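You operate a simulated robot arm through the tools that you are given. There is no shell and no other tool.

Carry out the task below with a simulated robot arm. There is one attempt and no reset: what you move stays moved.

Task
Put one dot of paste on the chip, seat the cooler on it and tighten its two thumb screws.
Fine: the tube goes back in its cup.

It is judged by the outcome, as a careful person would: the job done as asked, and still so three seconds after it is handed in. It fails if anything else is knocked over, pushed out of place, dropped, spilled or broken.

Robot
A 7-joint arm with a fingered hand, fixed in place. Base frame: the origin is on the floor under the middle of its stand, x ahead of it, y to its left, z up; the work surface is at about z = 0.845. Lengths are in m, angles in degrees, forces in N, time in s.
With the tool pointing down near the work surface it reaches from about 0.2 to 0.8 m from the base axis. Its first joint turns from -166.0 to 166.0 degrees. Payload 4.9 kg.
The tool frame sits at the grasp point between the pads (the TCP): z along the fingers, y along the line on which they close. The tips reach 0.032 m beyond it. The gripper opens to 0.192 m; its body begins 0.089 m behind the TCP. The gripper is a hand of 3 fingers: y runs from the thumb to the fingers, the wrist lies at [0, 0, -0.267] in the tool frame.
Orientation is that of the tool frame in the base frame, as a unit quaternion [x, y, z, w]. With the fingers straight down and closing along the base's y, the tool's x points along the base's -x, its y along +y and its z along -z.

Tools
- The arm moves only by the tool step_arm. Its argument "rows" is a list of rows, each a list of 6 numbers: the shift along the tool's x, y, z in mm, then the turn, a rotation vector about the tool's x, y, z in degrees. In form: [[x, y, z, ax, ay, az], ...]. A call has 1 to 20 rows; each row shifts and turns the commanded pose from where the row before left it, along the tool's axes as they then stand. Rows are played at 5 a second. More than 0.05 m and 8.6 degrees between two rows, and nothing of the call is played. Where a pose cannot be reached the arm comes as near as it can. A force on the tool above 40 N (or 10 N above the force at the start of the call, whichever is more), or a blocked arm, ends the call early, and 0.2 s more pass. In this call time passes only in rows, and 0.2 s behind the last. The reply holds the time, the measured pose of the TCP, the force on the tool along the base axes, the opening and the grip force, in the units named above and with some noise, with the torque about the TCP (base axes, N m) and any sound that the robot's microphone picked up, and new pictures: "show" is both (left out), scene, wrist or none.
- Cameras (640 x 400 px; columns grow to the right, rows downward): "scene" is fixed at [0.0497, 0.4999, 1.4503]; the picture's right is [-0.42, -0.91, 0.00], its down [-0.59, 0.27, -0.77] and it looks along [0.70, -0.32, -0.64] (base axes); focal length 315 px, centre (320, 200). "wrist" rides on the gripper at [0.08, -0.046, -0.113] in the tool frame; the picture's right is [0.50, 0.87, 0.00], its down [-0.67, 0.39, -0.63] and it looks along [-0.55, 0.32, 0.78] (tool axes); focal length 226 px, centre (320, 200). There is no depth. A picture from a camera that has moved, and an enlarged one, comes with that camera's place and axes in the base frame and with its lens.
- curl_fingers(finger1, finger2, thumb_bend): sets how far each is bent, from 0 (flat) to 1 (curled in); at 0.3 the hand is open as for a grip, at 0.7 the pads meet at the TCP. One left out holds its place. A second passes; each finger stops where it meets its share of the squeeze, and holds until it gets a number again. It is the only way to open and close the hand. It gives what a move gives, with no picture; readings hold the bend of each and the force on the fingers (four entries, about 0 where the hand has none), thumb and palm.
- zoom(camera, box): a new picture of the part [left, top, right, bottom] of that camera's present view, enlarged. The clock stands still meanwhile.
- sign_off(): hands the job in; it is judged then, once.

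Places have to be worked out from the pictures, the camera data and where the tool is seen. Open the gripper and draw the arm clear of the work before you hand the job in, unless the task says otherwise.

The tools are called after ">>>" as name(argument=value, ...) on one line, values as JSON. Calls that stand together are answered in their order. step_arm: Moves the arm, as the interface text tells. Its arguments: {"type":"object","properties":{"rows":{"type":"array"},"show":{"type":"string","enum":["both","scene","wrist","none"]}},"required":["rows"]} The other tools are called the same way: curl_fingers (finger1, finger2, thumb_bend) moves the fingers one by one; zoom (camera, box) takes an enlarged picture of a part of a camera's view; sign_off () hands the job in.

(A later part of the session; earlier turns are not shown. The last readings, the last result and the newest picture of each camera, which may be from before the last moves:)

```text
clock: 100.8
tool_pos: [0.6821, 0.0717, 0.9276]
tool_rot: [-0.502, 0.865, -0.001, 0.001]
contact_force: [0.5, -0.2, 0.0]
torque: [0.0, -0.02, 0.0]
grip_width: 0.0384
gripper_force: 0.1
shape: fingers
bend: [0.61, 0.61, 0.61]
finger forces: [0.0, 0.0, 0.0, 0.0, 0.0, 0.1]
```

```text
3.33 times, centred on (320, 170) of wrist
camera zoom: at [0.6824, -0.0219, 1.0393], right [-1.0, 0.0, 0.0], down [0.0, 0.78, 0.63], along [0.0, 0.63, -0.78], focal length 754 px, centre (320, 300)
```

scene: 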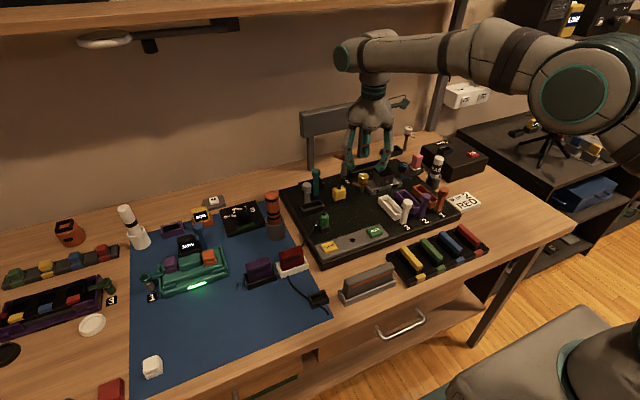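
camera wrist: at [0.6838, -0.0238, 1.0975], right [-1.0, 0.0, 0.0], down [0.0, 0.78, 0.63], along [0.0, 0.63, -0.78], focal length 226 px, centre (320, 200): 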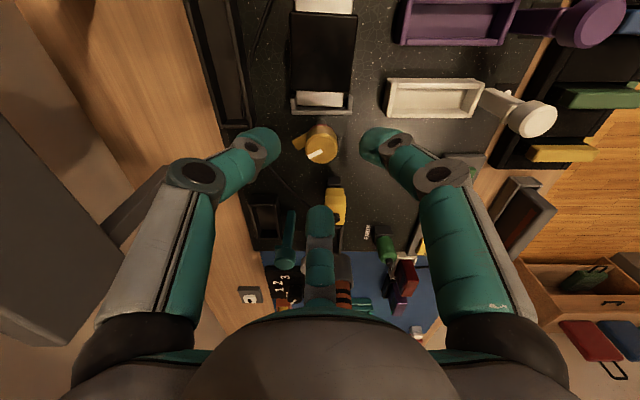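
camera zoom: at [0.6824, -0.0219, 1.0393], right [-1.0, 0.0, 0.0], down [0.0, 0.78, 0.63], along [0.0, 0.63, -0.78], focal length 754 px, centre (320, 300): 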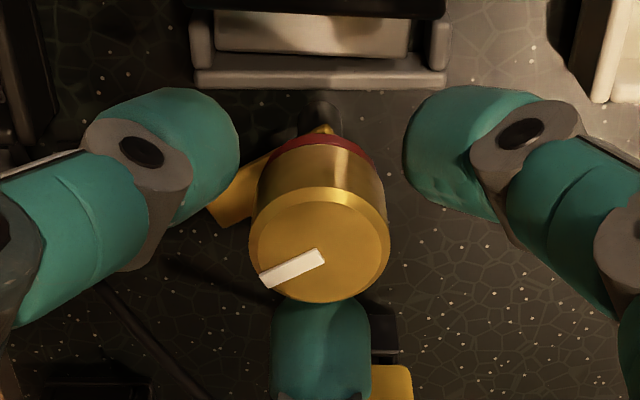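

Tips are at mid-head height. I close in small steps until all three touch.

>>> curl_fingers(finger1=0.632, finger2=0.632, thumb_bend=0.632)

>>> curl_fingers(finger1=0.645, finger2=0.645, thumb_bend=0.645)

>>> zoom(camera="wrist", box=[260, 110, 380, 230])

```text
clock: 101.8
tool_pos: [0.6815, 0.0704, 0.9268]
tool_rot: [-0.501, 0.865, -0.001, 0.0]
contact_force: [-0.1, 0.2, 0.1]
torque: [0.01, 0.02, 0.0]
grip_width: 0.0301
gripper_force: 0.0
shape: fingers
bend: [0.63, 0.63, 0.63]
finger forces: [0.0, 0.0, 0.0, 0.0, 0.1, 0.0]
```

```text
clock: 102.8
tool_pos: [0.6815, 0.07, 0.9281]
tool_rot: [-0.502, 0.865, -0.001, 0.001]
contact_force: [0.4, -0.1, -0.3]
torque: [-0.01, 0.0, -0.01]
grip_width: 0.0271
gripper_force: 0.7
shape: fingers
bend: [0.64, 0.64, 0.64]
finger forces: [0.2, 0.3, 0.0, 0.0, 0.4, 0.0]
```

```text
3.33 times, centred on (320, 170) of wrist
camera zoom: at [0.6824, -0.0219, 1.0393], right [-1.0, 0.0, 0.0], down [0.0, 0.78, 0.63], along [0.0, 0.63, -0.78], focal length 754 px, centre (320, 300)
```

zoom: 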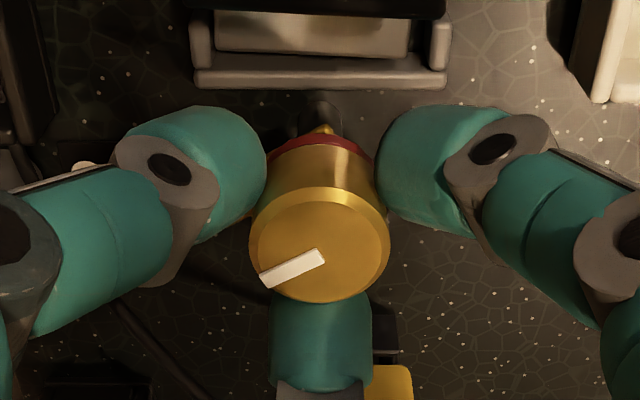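

All three digits touch evenly. Before turning I must check that the knuckles would clear the cooler block as the hand rotates; I zoom in on the side view.

>>> zoom(camera="scene", box=[340, 140, 400, 190])

```text
8.00 times, centred on (370, 165) of scene
camera zoom: at [0.0497, 0.4999, 1.4503], right [-0.42, -0.91, 0.0], down [-0.59, 0.27, -0.77], along [0.7, -0.32, -0.64], focal length 2518 px, centre (-80, 480)
```

zoom: 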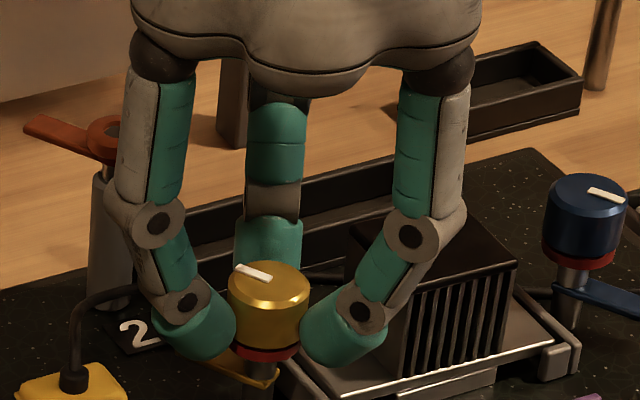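

At this height the distal knuckle would pass within ~1 mm of the cooler's top edge, so I loosen, raise 5 mm and re-grip the head higher.

>>> curl_fingers(finger1=0.625, finger2=0.625, thumb_bend=0.625)

>>> step_arm(rows=[[0, 0, -5, 0, 0, 0], [0, 0, 0, 0, 0, 0]], show="none")

>>> curl_fingers(finger1=0.66, finger2=0.66, thumb_bend=0.66)

>>> zoom(camera="scene", box=[340, 140, 400, 190])

>>> zoom(camera="wrist", box=[260, 110, 380, 230])

```text
clock: 103.8
tool_pos: [0.6821, 0.0702, 0.9271]
tool_rot: [-0.502, 0.865, 0.0, 0.001]
contact_force: [0.6, 1.2, 0.5]
torque: [0.01, 0.0, -0.03]
grip_width: 0.0331
gripper_force: 0.1
shape: fingers
bend: [0.62, 0.62, 0.62]
finger forces: [0.0, 0.0, 0.0, 0.0, 0.0, 0.0]
```

```text
clock: 104.4
tool_pos: [0.6822, 0.0702, 0.9311]
tool_rot: [-0.501, 0.865, -0.002, 0.0]
contact_force: [-0.5, -0.6, 0.2]
torque: [-0.02, 0.01, 0.0]
grip_width: 0.0332
gripper_force: 0.1
shape: fingers
bend: [0.62, 0.62, 0.62]
finger forces: [0.1, 0.0, 0.0, 0.1, 0.0, 0.1]
```

```text
clock: 105.4
tool_pos: [0.6816, 0.0702, 0.9324]
tool_rot: [-0.501, 0.865, -0.001, 0.001]
contact_force: [0.7, -0.9, -1.2]
torque: [-0.02, -0.02, -0.01]
grip_width: 0.0248
gripper_force: 4.0
shape: fingers
bend: [0.64, 0.64, 0.65]
finger forces: [2.1, 2.2, 0.0, 0.1, 3.1, 0.0]
```

```text
8.00 times, centred on (370, 165) of scene
camera zoom: at [0.0497, 0.4999, 1.4503], right [-0.42, -0.91, 0.0], down [-0.59, 0.27, -0.77], along [0.7, -0.32, -0.64], focal length 2518 px, centre (-80, 480)
```

zoom: 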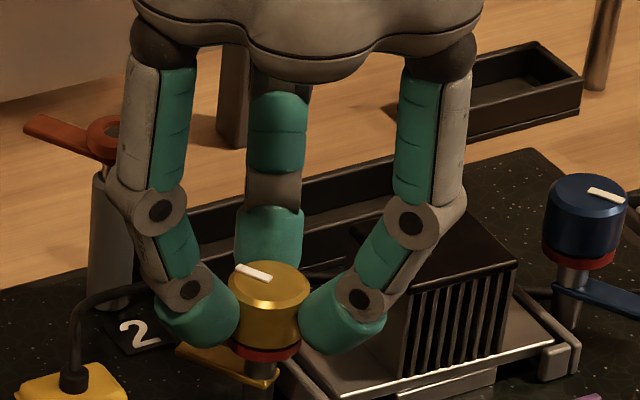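

```text
3.33 times, centred on (320, 170) of wrist
camera zoom: at [0.6826, -0.0219, 1.0444], right [-1.0, 0.0, 0.0], down [0.0, 0.78, 0.63], along [0.0, 0.63, -0.78], focal length 754 px, centre (320, 300)
```

zoom: 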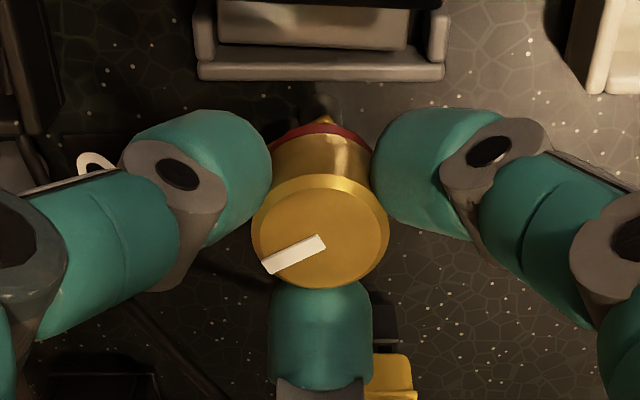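

Good symmetric grip. I firm it up and turn clockwise 35° as a first stroke, watching torque and the tab.

>>> curl_fingers(finger1=0.69, finger2=0.69, thumb_bend=0.685)

>>> step_arm(rows=[[0, 0, 0, 0, 0, 5], [0, 0, 0, 0, 0, 6], [0, 0, 0, 0, 0, 6], [0, 0, 0, 0, 0, 6], [0, 0, 0, 0, 0, 6], [0, 0, 0, 0, 0, 6], [0, 0, 0, 0, 0, 0]])

>>> zoom(camera="scene", box=[340, 140, 400, 190])

>>> zoom(camera="wrist", box=[250, 90, 400, 240])

```text
clock: 106.4
tool_pos: [0.6823, 0.0714, 0.932]
tool_rot: [-0.502, 0.865, 0.0, 0.001]
contact_force: [0.6, -0.7, -1.5]
torque: [-0.01, -0.06, -0.02]
grip_width: 0.0234
gripper_force: 8.7
shape: fingers
bend: [0.65, 0.64, 0.65]
finger forces: [5.5, 5.4, 0.1, 0.1, 6.5, 0.1]
```

```text
clock: 108.0
tool_pos: [0.6814, 0.0714, 0.9327]
tool_rot: [-0.217, 0.976, -0.001, 0.001]
contact_force: [1.5, 0.6, -1.2]
torque: [0.0, -0.05, 0.07]
grip_width: 0.0232
gripper_force: 8.7
shape: fingers
bend: [0.65, 0.65, 0.65]
finger forces: [5.5, 5.5, 0.0, 0.0, 6.4, 0.0]
camera wrist: at [0.6296, -0.0054, 1.0443], right [-0.82, 0.57, 0.0], down [0.44, 0.64, 0.63], along [0.36, 0.52, -0.77], focal length 226 px, centre (320, 200)
```

scene: 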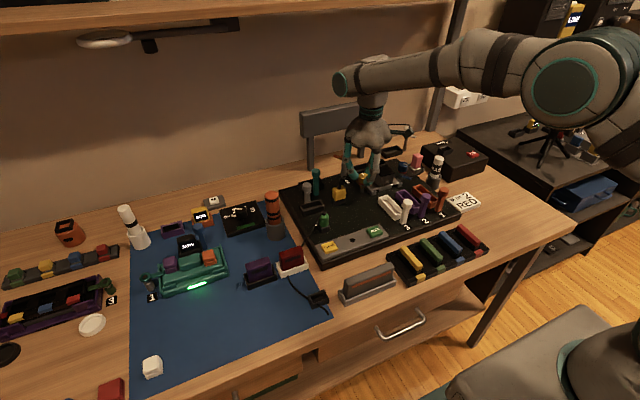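
wrist: 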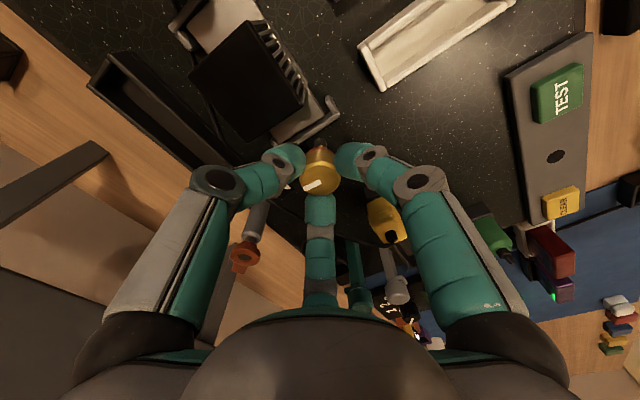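

```text
8.00 times, centred on (370, 165) of scene
camera zoom: at [0.0497, 0.4999, 1.4503], right [-0.42, -0.91, 0.0], down [-0.59, 0.27, -0.77], along [0.7, -0.32, -0.64], focal length 2518 px, centre (-80, 480)
```

zoom: 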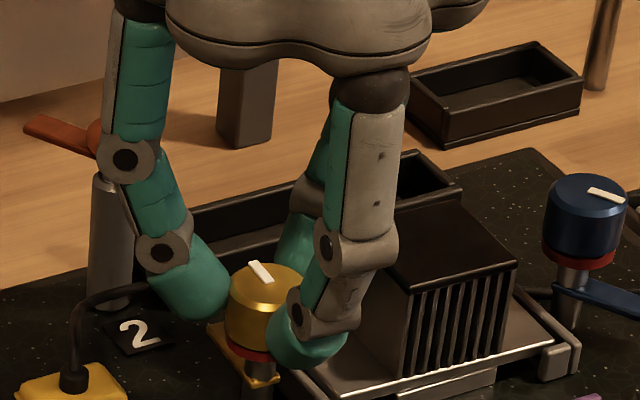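

```text
2.67 times, centred on (325, 165) of wrist
camera zoom: at [0.6296, -0.0054, 1.0443], right [-0.82, 0.57, 0.0], down [0.44, 0.64, 0.63], along [0.36, 0.52, -0.77], focal length 603 px, centre (307, 293)
```

zoom: 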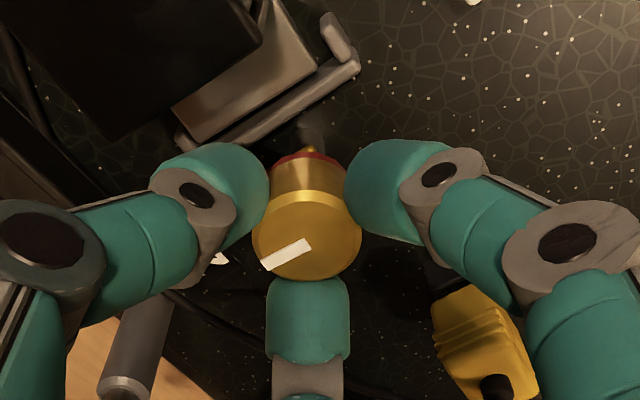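

The head turns with the hand (mark stays fixed relative to the fingers, torque only ~0.07 N·m). I continue 15° and check the thumb's clearance to the cooler.

>>> step_arm(rows=[[0, 0, 0, 0, 0, 5], [0, 0, 0, 0, 0, 5], [0, 0, 0, 0, 0, 5], [0, 0, 0, 0, 0, 0]], show="none")

>>> zoom(camera="wrist", box=[250, 90, 400, 240])

>>> zoom(camera="scene", box=[340, 140, 400, 190])

```text
clock: 109.0
tool_pos: [0.6822, 0.0701, 0.9323]
tool_rot: [-0.089, 0.996, 0.0, 0.001]
contact_force: [1.8, 0.4, 0.4]
torque: [-0.02, -0.04, 0.02]
grip_width: 0.0233
gripper_force: 8.8
shape: fingers
bend: [0.65, 0.64, 0.65]
finger forces: [5.5, 6.2, 0.0, 0.1, 6.0, 0.0]
```

```text
2.67 times, centred on (325, 165) of wrist
camera zoom: at [0.6117, 0.0106, 1.0442], right [-0.64, 0.76, 0.0], down [0.59, 0.5, 0.63], along [0.48, 0.41, -0.77], focal length 603 px, centre (307, 293)
```

zoom: 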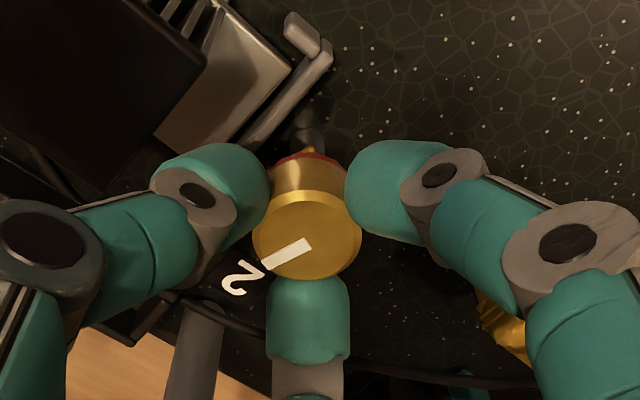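

```text
8.00 times, centred on (370, 165) of scene
camera zoom: at [0.0497, 0.4999, 1.4503], right [-0.42, -0.91, 0.0], down [-0.59, 0.27, -0.77], along [0.7, -0.32, -0.64], focal length 2518 px, centre (-80, 480)
```

zoom: 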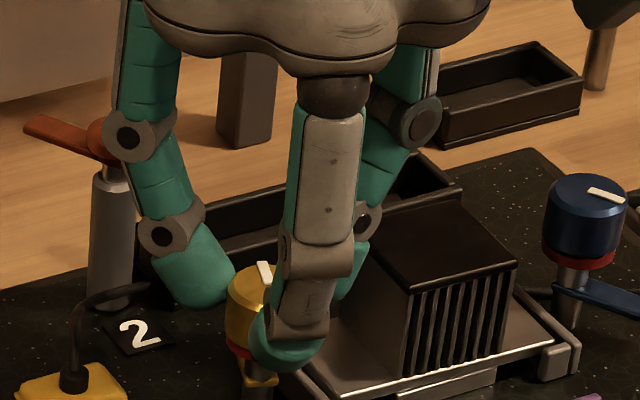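

Clearance still looks ~5 mm with only small forces. I continue past the closest point in two small strokes.

>>> step_arm(rows=[[0, 0, 0, 0, 0, 4], [0, 0, 0, 0, 0, 4], [0, 0, 0, 0, 0, 4], [0, 0, 0, 0, 0, 0]], show="none")

>>> zoom(camera="wrist", box=[250, 90, 400, 240])

```text
clock: 110.0
tool_pos: [0.6819, 0.0704, 0.9333]
tool_rot: [0.016, 1.0, 0.001, 0.001]
contact_force: [1.3, -0.1, 0.5]
torque: [-0.02, 0.0, 0.06]
grip_width: 0.0235
gripper_force: 9.2
shape: fingers
bend: [0.65, 0.65, 0.65]
finger forces: [5.8, 5.6, 0.0, 0.1, 6.3, 0.1]
```

```text
2.67 times, centred on (325, 165) of wrist
camera zoom: at [0.601, 0.0266, 1.0442], right [-0.47, 0.88, 0.0], down [0.68, 0.37, 0.63], along [0.56, 0.3, -0.77], focal length 603 px, centre (307, 293)
```

zoom: 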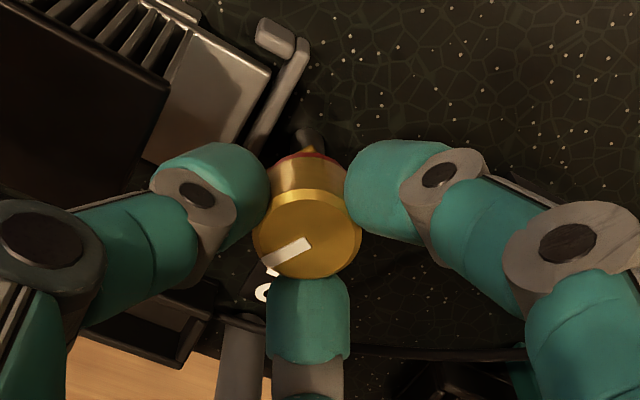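

Past the closest point with no contact (yaw −2°). I continue clockwise another 30°.

>>> step_arm(rows=[[0, 0, 0, 0, 0, 5], [0, 0, 0, 0, 0, 5], [0, 0, 0, 0, 0, 5], [0, 0, 0, 0, 0, 5], [0, 0, 0, 0, 0, 5], [0, 0, 0, 0, 0, 5], [0, 0, 0, 0, 0, 0]])

>>> zoom(camera="wrist", box=[250, 90, 400, 240])

>>> zoom(camera="scene", box=[340, 140, 400, 190])

```text
clock: 111.6
tool_pos: [0.6819, 0.0711, 0.9327]
tool_rot: [0.275, 0.961, 0.0, 0.0]
contact_force: [2.1, 0.2, -1.5]
torque: [-0.07, -0.06, -0.01]
grip_width: 0.0235
gripper_force: 9.0
shape: fingers
bend: [0.65, 0.64, 0.65]
finger forces: [5.6, 6.2, 0.1, 0.0, 5.7, 0.1]
camera wrist: at [0.5899, 0.0729, 1.0443], right [0.03, 1.0, 0.0], down [0.77, -0.02, 0.63], along [0.63, -0.02, -0.77], focal length 226 px, centre (320, 200)
```

scene: 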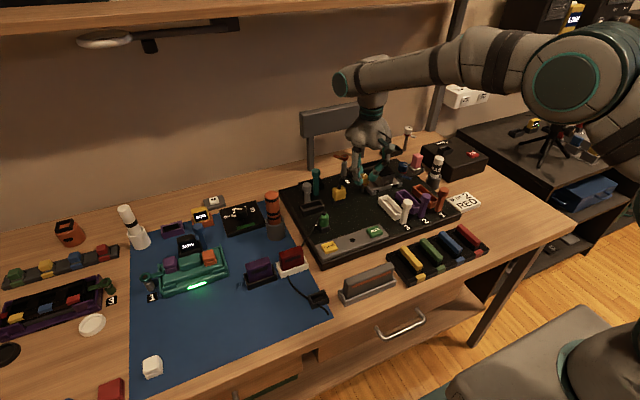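
wrist: 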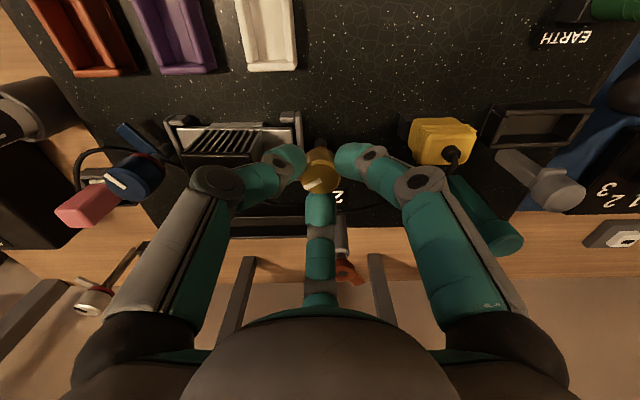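

```text
2.67 times, centred on (325, 165) of wrist
camera zoom: at [0.5899, 0.0729, 1.0443], right [0.03, 1.0, 0.0], down [0.77, -0.02, 0.63], along [0.63, -0.02, -0.77], focal length 603 px, centre (307, 293)
```

zoom: 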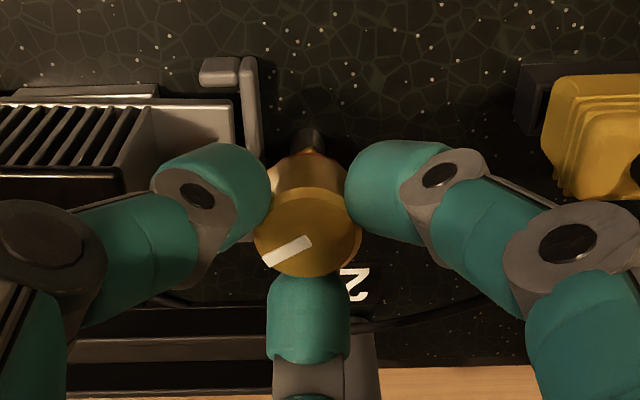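

```text
8.00 times, centred on (370, 165) of scene
camera zoom: at [0.0497, 0.4999, 1.4503], right [-0.42, -0.91, 0.0], down [-0.59, 0.27, -0.77], along [0.7, -0.32, -0.64], focal length 2518 px, centre (-80, 480)
```

zoom: 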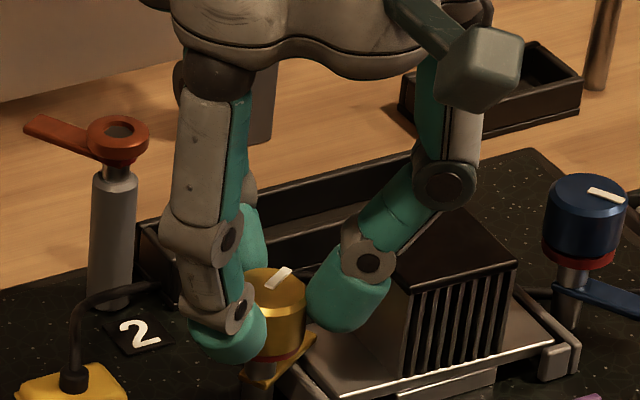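

92° done; the tab now swings toward the plate. I continue clockwise in further steps, watching for a stop.

>>> step_arm(rows=[[0, 0, 0, 0, 0, 5], [0, 0, 0, 0, 0, 5], [0, 0, 0, 0, 0, 5], [0, 0, 0, 0, 0, 5], [0, 0, 0, 0, 0, 5], [0, 0, 0, 0, 0, 0]], show="none")

>>> zoom(camera="scene", box=[345, 150, 395, 190])

>>> zoom(camera="wrist", box=[250, 90, 400, 240])

```text
clock: 113.0
tool_pos: [0.681, 0.071, 0.9337]
tool_rot: [0.476, 0.879, 0.0, 0.001]
contact_force: [0.8, -1.8, -2.0]
torque: [-0.03, -0.02, 0.01]
grip_width: 0.0236
gripper_force: 8.5
shape: fingers
bend: [0.65, 0.65, 0.65]
finger forces: [5.8, 5.6, 0.1, 0.1, 5.7, 0.0]
```

```text
10.00 times, centred on (370, 170) of scene
camera zoom: at [0.0497, 0.4999, 1.4503], right [-0.42, -0.91, 0.0], down [-0.59, 0.27, -0.77], along [0.7, -0.32, -0.64], focal length 3148 px, centre (-180, 500)
```

zoom: 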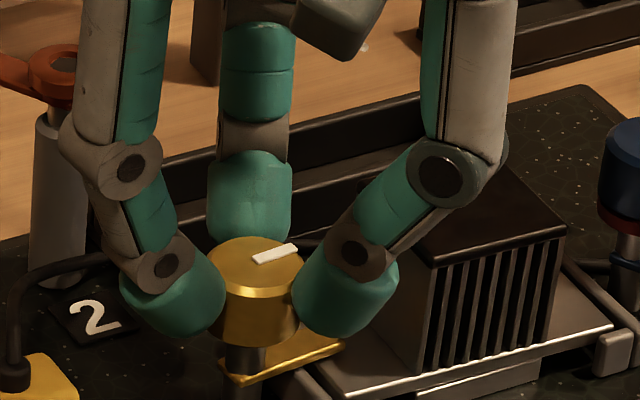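

```text
2.67 times, centred on (325, 165) of wrist
camera zoom: at [0.5998, 0.1116, 1.0444], right [0.45, 0.89, 0.0], down [0.69, -0.35, 0.63], along [0.56, -0.29, -0.77], focal length 603 px, centre (307, 293)
```

zoom: 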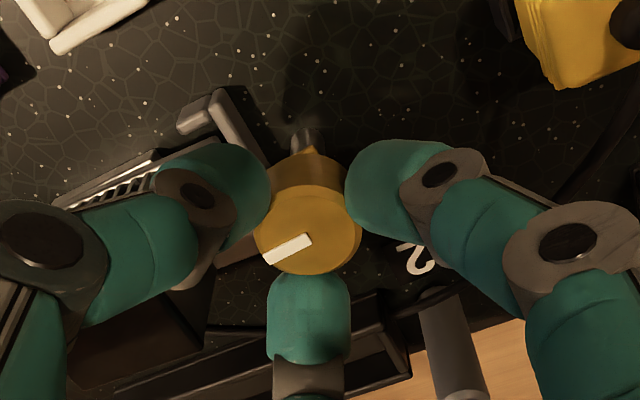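

The red ring under the yellow head has vanished — a sign it is tight or nearly so. I turn a little further (≈14°) watching the torque.

>>> step_arm(rows=[[0, 0, 0, 0, 0, 3.5], [0, 0, 0, 0, 0, 3.5], [0, 0, 0, 0, 0, 3.5], [0, 0, 0, 0, 0, 3.5], [0, 0, 0, 0, 0, 0]], show="none")

>>> zoom(camera="scene", box=[345, 150, 395, 190])

>>> zoom(camera="wrist", box=[250, 90, 400, 240])

```text
clock: 114.2
tool_pos: [0.681, 0.0698, 0.9322]
tool_rot: [0.579, 0.815, 0.0, 0.001]
contact_force: [0.8, 0.3, -2.0]
torque: [0.0, -0.02, 0.11]
grip_width: 0.0224
gripper_force: 7.7
shape: fingers
bend: [0.65, 0.65, 0.65]
finger forces: [5.5, 4.9, 0.0, 0.0, 5.2, 0.1]
```

```text
10.00 times, centred on (370, 170) of scene
camera zoom: at [0.0497, 0.4999, 1.4503], right [-0.42, -0.91, 0.0], down [-0.59, 0.27, -0.77], along [0.7, -0.32, -0.64], focal length 3148 px, centre (-180, 500)
```

zoom: 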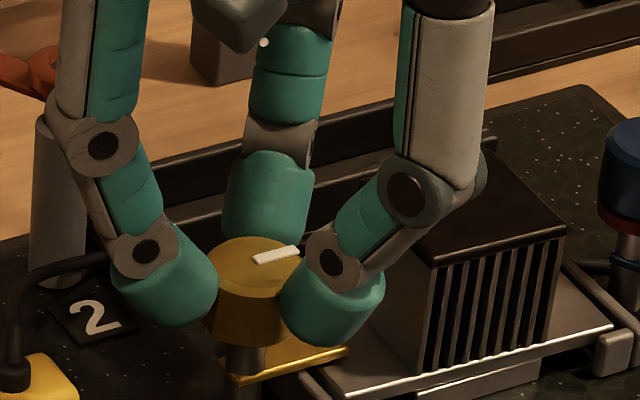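

```text
2.67 times, centred on (325, 165) of wrist
camera zoom: at [0.6123, 0.13, 1.0444], right [0.65, 0.76, 0.0], down [0.59, -0.51, 0.63], along [0.48, -0.41, -0.77], focal length 603 px, centre (307, 293)
```

zoom: 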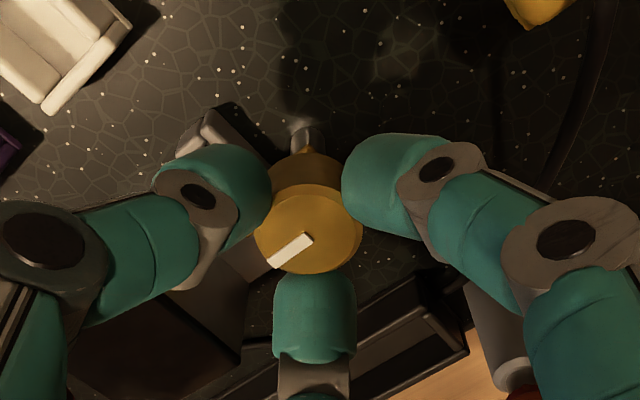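

The mark stopped moving while the hand slipped ~10° on the head with rising torque: the yellow screw is at its stop, ring hidden, tab over the plate. I release and rise straight up.

>>> curl_fingers(finger1=0.61, finger2=0.615, thumb_bend=0.61)

>>> step_arm(rows=[[0, 0, -8, 0, 0, 0], [0, 0, -12, 0, 0, 0], [0, 0, -20, 0, 0, 0], [0, 0, -30, 0, 0, 0], [0, 0, -30, 0, 0, 0], [0, 0, 0, 0, 0, 0]])

>>> zoom(camera="scene", box=[345, 150, 405, 195])

>>> zoom(camera="wrist", box=[210, 60, 400, 220])

```text
clock: 115.2
tool_pos: [0.6808, 0.0703, 0.933]
tool_rot: [0.58, 0.815, 0.001, 0.001]
contact_force: [0.0, 0.9, 0.3]
torque: [-0.01, 0.0, -0.01]
grip_width: 0.0371
gripper_force: 0.2
shape: fingers
bend: [0.61, 0.61, 0.61]
finger forces: [0.1, 0.1, 0.0, 0.1, 0.0, 0.0]
```

```text
clock: 116.6
tool_pos: [0.6815, 0.0705, 1.0327]
tool_rot: [0.579, 0.815, 0.0, 0.002]
contact_force: [0.3, 0.1, 0.1]
torque: [-0.05, 0.0, 0.0]
grip_width: 0.037
gripper_force: 0.0
shape: fingers
bend: [0.61, 0.61, 0.61]
finger forces: [0.0, 0.0, 0.0, 0.0, 0.0, 0.0]
camera wrist: at [0.6121, 0.1304, 1.144], right [0.65, 0.76, 0.0], down [0.59, -0.51, 0.63], along [0.48, -0.41, -0.77], focal length 226 px, centre (320, 200)
```

scene: 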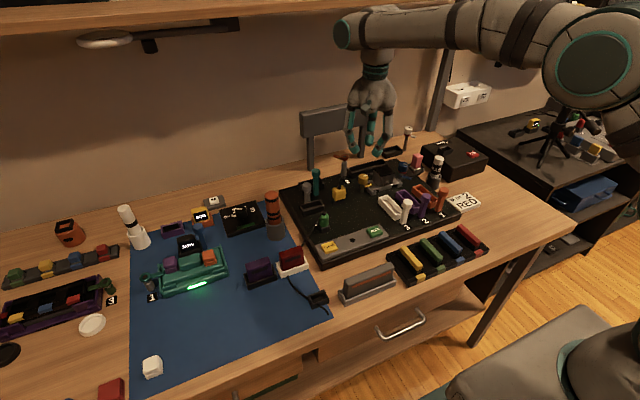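
wrist: 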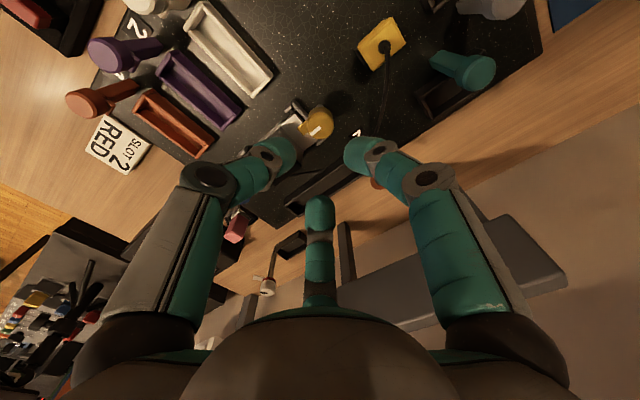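

```text
8.89 times, centred on (375, 172) of scene
camera zoom: at [0.0497, 0.4999, 1.4503], right [-0.42, -0.91, 0.0], down [-0.59, 0.27, -0.77], along [0.7, -0.32, -0.64], focal length 2798 px, centre (-169, 444)
```

zoom: 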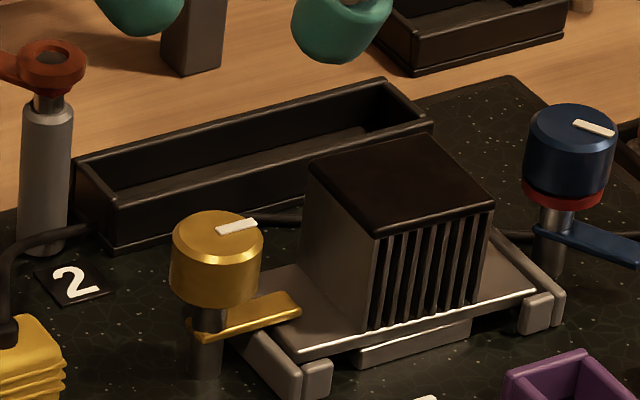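

```text
2.50 times, centred on (305, 140) of wrist
camera zoom: at [0.6121, 0.1304, 1.144], right [0.65, 0.76, 0.0], down [0.59, -0.51, 0.63], along [0.48, -0.41, -0.77], focal length 565 px, centre (358, 350)
```

zoom: 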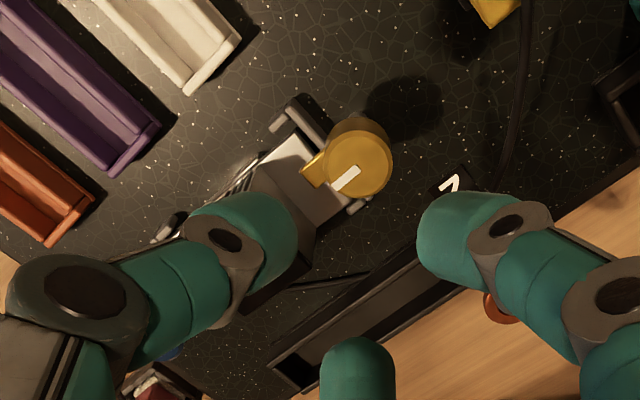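

Yellow is done: no red ring, tab lies over the plate's flange. Now the blue screw: I turn the hand to yaw ≈+8° (thumb toward −y, away from the cooler) and move above it at (0.682, −0.072).

>>> step_arm(rows=[[0, 0, 0, 0, 0, -7.9], [0, 0, 0, 0, 0, -7.9], [0, 0, 0, 0, 0, -7.9], [0, 0, 0, 0, 0, -7.9], [0, 0, 0, 0, 0, -7.9], [0, 0, 0, 0, 0, -7.9], [0, 0, 0, 0, 0, -7.9], [0, 0, 0, 0, 0, -7.9], [0, 0, 0, 0, 0, -7.9], [0, 0, 0, 0, 0, -7.9], [4.8, -35.3, 0, 0, 0, 0], [4.8, -35.3, 0, 0, 0, 0], [4.8, -35.3, 0, 0, 0, 0], [4.8, -35.3, 0, 0, 0, 0], [0, 0, 0, 0, 0, 0]])

>>> curl_fingers(finger1=0.57, finger2=0.57, thumb_bend=0.57)

>>> zoom(camera="wrist", box=[240, 40, 400, 200])

```text
clock: 119.8
tool_pos: [0.6831, -0.0722, 1.0325]
tool_rot: [-0.071, 0.997, 0.0, 0.0]
contact_force: [-0.3, 0.9, -0.2]
torque: [0.0, 0.02, -0.01]
grip_width: 0.0373
gripper_force: 0.0
shape: fingers
bend: [0.61, 0.61, 0.61]
finger forces: [0.1, 0.0, 0.0, 0.0, 0.1, 0.0]
camera wrist: at [0.6111, -0.13, 1.1448], right [-0.62, 0.79, 0.0], down [0.61, 0.48, 0.63], along [0.5, 0.39, -0.77], focal length 226 px, centre (320, 200)
```

scene: 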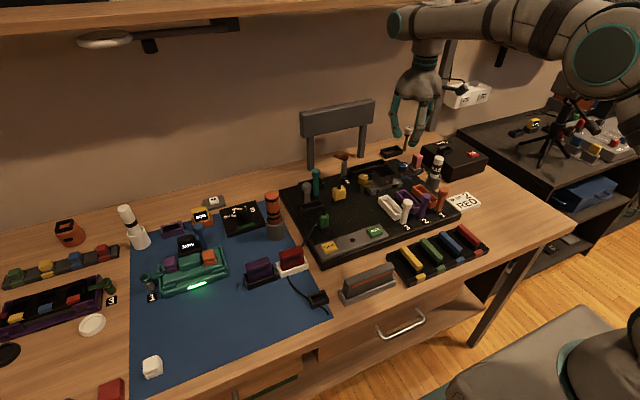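
wrist: 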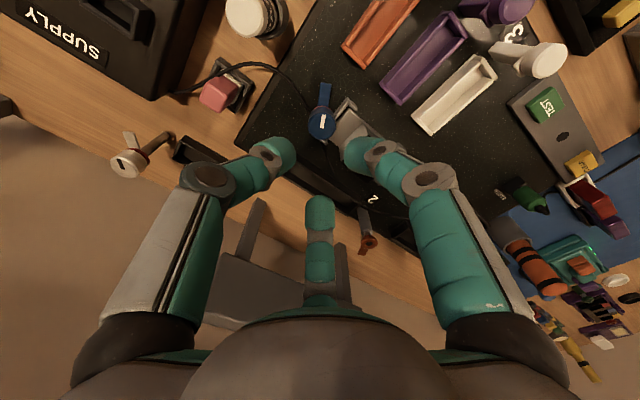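

```text
clock: 120.8
tool_pos: [0.6823, -0.0723, 1.0331]
tool_rot: [-0.071, 0.997, 0.0, 0.002]
contact_force: [0.0, -0.1, -0.7]
torque: [0.04, 0.0, -0.03]
grip_width: 0.058
gripper_force: 0.0
shape: fingers
bend: [0.56, 0.56, 0.56]
finger forces: [0.1, 0.0, 0.0, 0.1, 0.1, 0.1]
```

```text
2.50 times, centred on (320, 120) of wrist
camera zoom: at [0.6111, -0.1297, 1.1447], right [-0.62, 0.79, 0.0], down [0.61, 0.48, 0.63], along [0.5, 0.39, -0.77], focal length 565 px, centre (320, 400)
```

zoom: 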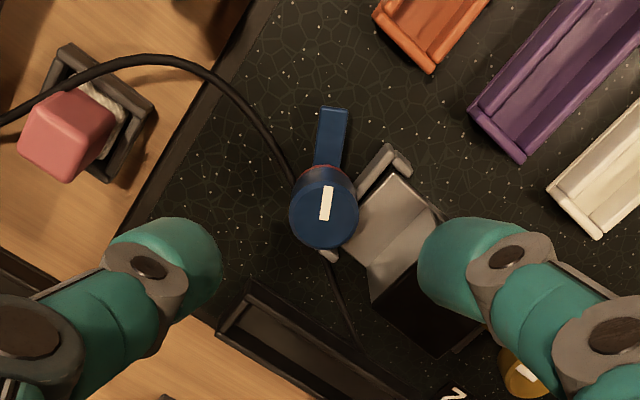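

The blue head is within ~2–3 mm of centre; I correct and descend to TCP z≈0.945 for a closer check.

>>> step_arm(rows=[[2.0, 0.3, 0, 0, 0, 0], [0, 0, 25, 0, 0, 0], [0, 0, 25, 0, 0, 0], [0, 0, 22, 0, 0, 0], [0, 0, 15, 0, 0, 0], [0, 0, 0, 0, 0, 0]], show="none")

>>> zoom(camera="wrist", box=[240, 80, 400, 240])

>>> zoom(camera="scene", box=[365, 125, 435, 190])

```text
clock: 122.2
tool_pos: [0.6804, -0.0722, 0.9453]
tool_rot: [-0.072, 0.997, 0.0, 0.002]
contact_force: [-0.1, -0.2, -2.0]
torque: [-0.02, -0.01, -0.02]
grip_width: 0.0581
gripper_force: 0.1
shape: fingers
bend: [0.56, 0.56, 0.56]
finger forces: [0.1, 0.0, 0.0, 0.0, 0.1, 0.0]
```

```text
2.50 times, centred on (320, 160) of wrist
camera zoom: at [0.6091, -0.1297, 1.057], right [-0.62, 0.79, 0.0], down [0.61, 0.48, 0.63], along [0.5, 0.39, -0.77], focal length 565 px, centre (320, 300)
```

zoom: 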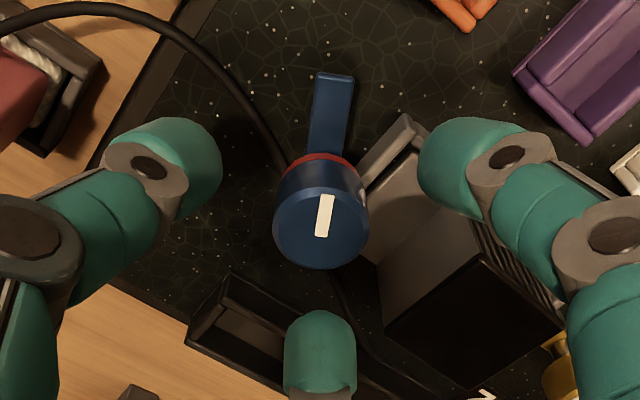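

```text
6.15 times, centred on (400, 158) of scene
camera zoom: at [0.0497, 0.4999, 1.4503], right [-0.42, -0.91, 0.0], down [-0.59, 0.27, -0.77], along [0.7, -0.32, -0.64], focal length 1937 px, centre (-172, 462)
```

zoom: 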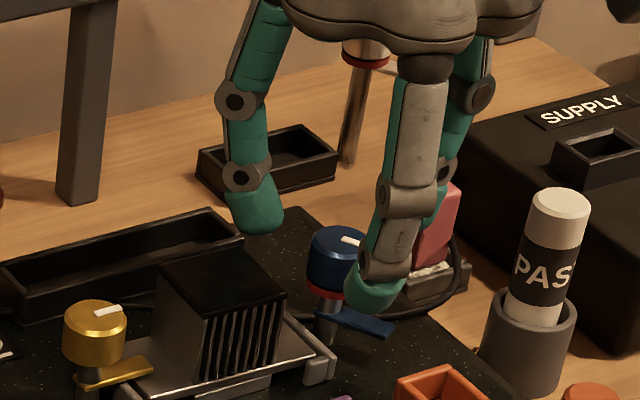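

Blue head is centred within 1 mm. I descend to TCP z≈0.932 and close to touch.

>>> step_arm(rows=[[0, 0, 6, 0, 0, 0], [0, 0, 4, 0, 0, 0], [0, 0, 3, 0, 0, 0], [0, 0, 0, 0, 0, 0]], show="none")

>>> curl_fingers(finger1=0.62, finger2=0.62, thumb_bend=0.62)

>>> curl_fingers(finger1=0.645, finger2=0.645, thumb_bend=0.645)

>>> zoom(camera="wrist", box=[260, 110, 380, 230])

>>> zoom(camera="scene", box=[365, 135, 425, 190])

```text
clock: 123.2
tool_pos: [0.6804, -0.0719, 0.931]
tool_rot: [-0.072, 0.997, 0.0, 0.001]
contact_force: [0.8, 0.3, -0.6]
torque: [0.0, 0.0, 0.0]
grip_width: 0.0582
gripper_force: 0.0
shape: fingers
bend: [0.56, 0.56, 0.56]
finger forces: [0.0, 0.0, 0.1, 0.0, 0.0, 0.0]
```

```text
clock: 124.2
tool_pos: [0.6819, -0.0725, 0.932]
tool_rot: [-0.072, 0.997, 0.0, 0.0]
contact_force: [-0.6, -0.4, 1.0]
torque: [-0.01, -0.01, 0.0]
grip_width: 0.0342
gripper_force: 0.0
shape: fingers
bend: [0.62, 0.62, 0.62]
finger forces: [0.0, 0.0, 0.0, 0.0, 0.1, 0.0]
```

```text
clock: 125.2
tool_pos: [0.6811, -0.0719, 0.9322]
tool_rot: [-0.071, 0.997, 0.001, 0.001]
contact_force: [0.1, 0.2, -0.1]
torque: [-0.01, -0.02, 0.0]
grip_width: 0.0262
gripper_force: 0.6
shape: fingers
bend: [0.64, 0.63, 0.64]
finger forces: [0.0, 0.5, 0.0, 0.1, 0.1, 0.0]
```

```text
3.33 times, centred on (320, 170) of wrist
camera zoom: at [0.6091, -0.1294, 1.0441], right [-0.62, 0.79, 0.0], down [0.61, 0.48, 0.63], along [0.5, 0.39, -0.77], focal length 754 px, centre (320, 300)
```

zoom: 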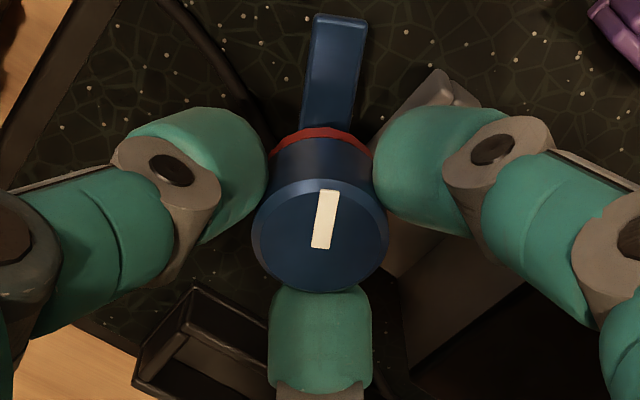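

```text
7.27 times, centred on (395, 162) of scene
camera zoom: at [0.0497, 0.4999, 1.4503], right [-0.42, -0.91, 0.0], down [-0.59, 0.27, -0.77], along [0.7, -0.32, -0.64], focal length 2289 px, centre (-226, 473)
```

zoom: 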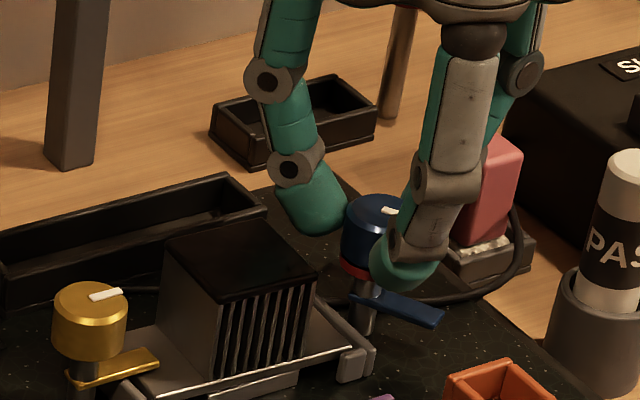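

Evenly in contact. I firm up the grip and start turning clockwise.

>>> curl_fingers(finger1=0.69, finger2=0.685, thumb_bend=0.69)

>>> step_arm(rows=[[0, 0, 0, 0, 0, 5], [0, 0, 0, 0, 0, 6], [0, 0, 0, 0, 0, 6], [0, 0, 0, 0, 0, 6], [0, 0, 0, 0, 0, 6], [0, 0, 0, 0, 0, 6], [0, 0, 0, 0, 0, 0]], show="none")

>>> zoom(camera="wrist", box=[250, 90, 400, 240])

>>> zoom(camera="scene", box=[365, 135, 425, 190])

```text
clock: 126.2
tool_pos: [0.6818, -0.0724, 0.933]
tool_rot: [-0.072, 0.997, 0.0, 0.001]
contact_force: [0.7, -3.5, -0.3]
torque: [-0.08, 0.0, 0.04]
grip_width: 0.0221
gripper_force: 8.3
shape: fingers
bend: [0.65, 0.64, 0.66]
finger forces: [4.9, 4.7, 0.1, 0.0, 7.8, 0.1]
```

```text
clock: 127.8
tool_pos: [0.6799, -0.0729, 0.9336]
tool_rot: [0.233, 0.973, 0.0, 0.001]
contact_force: [-0.9, 0.0, -3.0]
torque: [0.0, 0.02, 0.02]
grip_width: 0.0221
gripper_force: 8.8
shape: fingers
bend: [0.65, 0.64, 0.66]
finger forces: [5.2, 4.8, 0.0, 0.0, 6.5, 0.1]
```

```text
2.67 times, centred on (325, 165) of wrist
camera zoom: at [0.5891, -0.0776, 1.0442], right [-0.05, 1.0, 0.0], down [0.77, 0.04, 0.63], along [0.63, 0.03, -0.77], focal length 603 px, centre (307, 293)
```

zoom: 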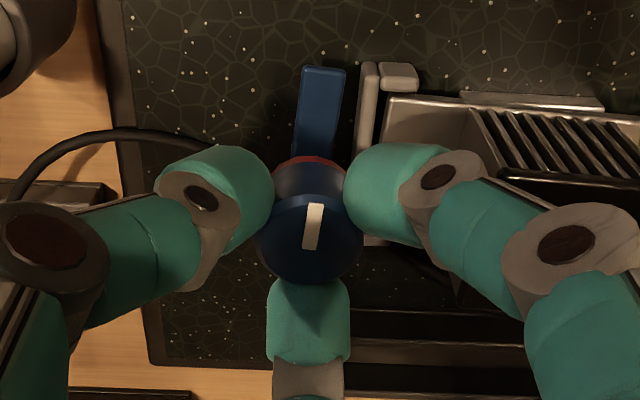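

```text
7.27 times, centred on (395, 162) of scene
camera zoom: at [0.0497, 0.4999, 1.4503], right [-0.42, -0.91, 0.0], down [-0.59, 0.27, -0.77], along [0.7, -0.32, -0.64], focal length 2289 px, centre (-226, 473)
```

zoom: 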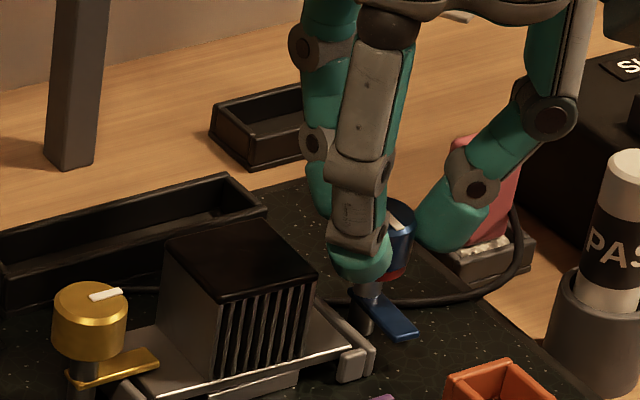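

Turning well together (yaw −27°). I continue 18° and check finger 1's clearance to the cooler block.

>>> step_arm(rows=[[0, 0, 0, 0, 0, 4.5], [0, 0, 0, 0, 0, 4.5], [0, 0, 0, 0, 0, 4.5], [0, 0, 0, 0, 0, 4.5], [0, 0, 0, 0, 0, 0]], show="none")

>>> zoom(camera="wrist", box=[250, 90, 400, 240])

>>> zoom(camera="scene", box=[365, 135, 425, 190])

```text
clock: 129.0
tool_pos: [0.6812, -0.0719, 0.9326]
tool_rot: [0.381, 0.925, 0.0, 0.001]
contact_force: [-1.7, 1.1, -3.1]
torque: [0.04, 0.03, 0.05]
grip_width: 0.022
gripper_force: 8.9
shape: fingers
bend: [0.65, 0.64, 0.66]
finger forces: [6.0, 4.5, 0.0, 0.0, 6.1, 0.1]
```

```text
2.67 times, centred on (325, 165) of wrist
camera zoom: at [0.592, -0.0489, 1.0443], right [0.26, 0.97, 0.0], down [0.75, -0.2, 0.63], along [0.61, -0.16, -0.77], focal length 603 px, centre (307, 293)
```

zoom: 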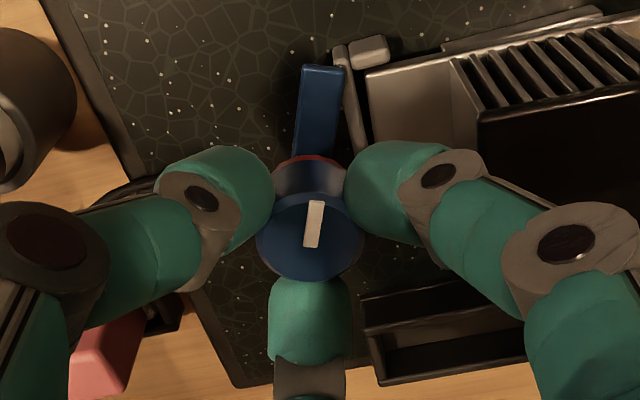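

```text
7.27 times, centred on (395, 162) of scene
camera zoom: at [0.0497, 0.4999, 1.4503], right [-0.42, -0.91, 0.0], down [-0.59, 0.27, -0.77], along [0.7, -0.32, -0.64], focal length 2289 px, centre (-226, 473)
```

zoom: 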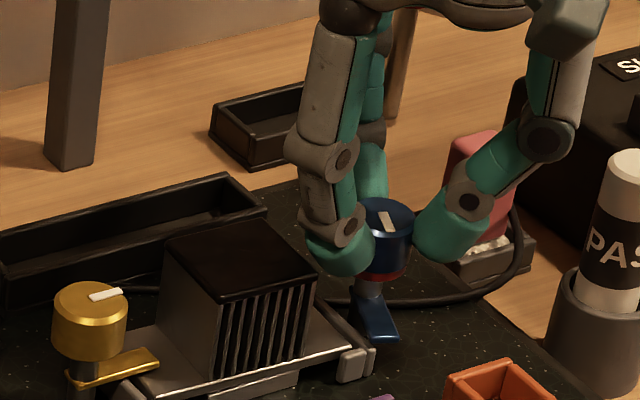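

Clear so far. I continue another 20° through the closest point.

>>> step_arm(rows=[[0, 0, 0, 0, 0, 4], [0, 0, 0, 0, 0, 4], [0, 0, 0, 0, 0, 4], [0, 0, 0, 0, 0, 4], [0, 0, 0, 0, 0, 4], [0, 0, 0, 0, 0, 0]], show="none")

>>> zoom(camera="wrist", box=[250, 90, 400, 240])

>>> zoom(camera="scene", box=[365, 135, 425, 190])

```text
clock: 130.4
tool_pos: [0.6815, -0.0722, 0.9318]
tool_rot: [0.536, 0.845, 0.001, 0.001]
contact_force: [-3.3, 3.5, -2.9]
torque: [0.15, 0.06, -0.01]
grip_width: 0.0222
gripper_force: 8.7
shape: fingers
bend: [0.65, 0.64, 0.66]
finger forces: [6.7, 4.1, 0.0, 0.0, 6.7, 0.1]
```

```text
2.67 times, centred on (325, 165) of wrist
camera zoom: at [0.6057, -0.0199, 1.0443], right [0.57, 0.82, 0.0], down [0.64, -0.44, 0.63], along [0.52, -0.36, -0.77], focal length 603 px, centre (307, 293)
```

zoom: 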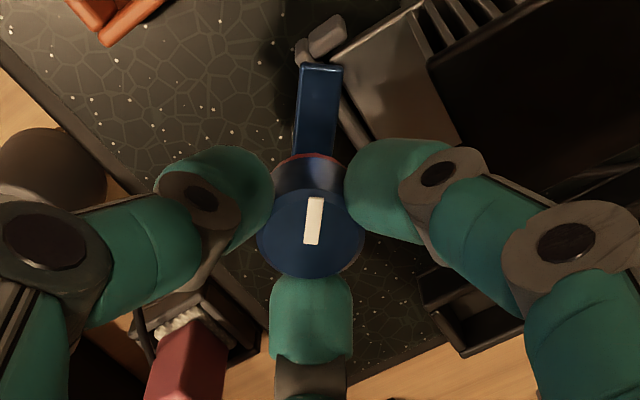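

```text
7.27 times, centred on (395, 162) of scene
camera zoom: at [0.0497, 0.4999, 1.4503], right [-0.42, -0.91, 0.0], down [-0.59, 0.27, -0.77], along [0.7, -0.32, -0.64], focal length 2289 px, centre (-226, 473)
```

zoom: 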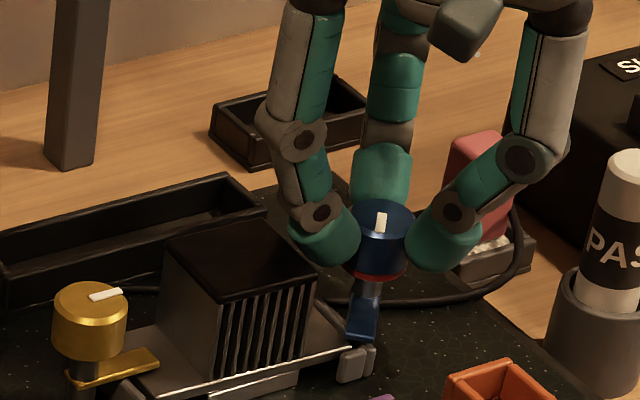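

Small lateral load (~5 N) from slight off-centre grip, no block contact. I continue 25° more.

>>> step_arm(rows=[[0, 0, 0, 0, 0, 5], [0, 0, 0, 0, 0, 5], [0, 0, 0, 0, 0, 5], [0, 0, 0, 0, 0, 5], [0, 0, 0, 0, 0, 5], [0, 0, 0, 0, 0, 0]], show="none")

>>> zoom(camera="wrist", box=[250, 90, 400, 240])

>>> zoom(camera="scene", box=[365, 135, 425, 190])

```text
clock: 131.8
tool_pos: [0.6816, -0.0711, 0.9332]
tool_rot: [0.706, 0.708, 0.0, 0.001]
contact_force: [-1.7, 4.8, -3.7]
torque: [0.16, 0.02, 0.03]
grip_width: 0.0223
gripper_force: 8.6
shape: fingers
bend: [0.65, 0.65, 0.66]
finger forces: [6.8, 3.7, 0.0, 0.1, 6.9, 0.0]
```

```text
2.67 times, centred on (325, 165) of wrist
camera zoom: at [0.6348, 0.0073, 1.0444], right [0.86, 0.5, 0.0], down [0.39, -0.67, 0.63], along [0.32, -0.55, -0.77], focal length 603 px, centre (307, 293)
```

zoom: 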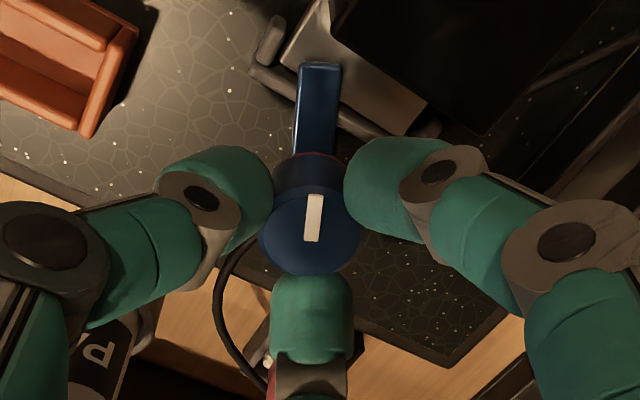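

```text
7.27 times, centred on (395, 162) of scene
camera zoom: at [0.0497, 0.4999, 1.4503], right [-0.42, -0.91, 0.0], down [-0.59, 0.27, -0.77], along [0.7, -0.32, -0.64], focal length 2289 px, centre (-226, 473)
```

zoom: 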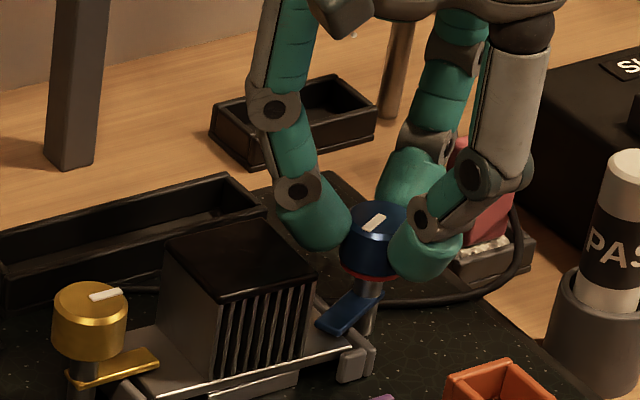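

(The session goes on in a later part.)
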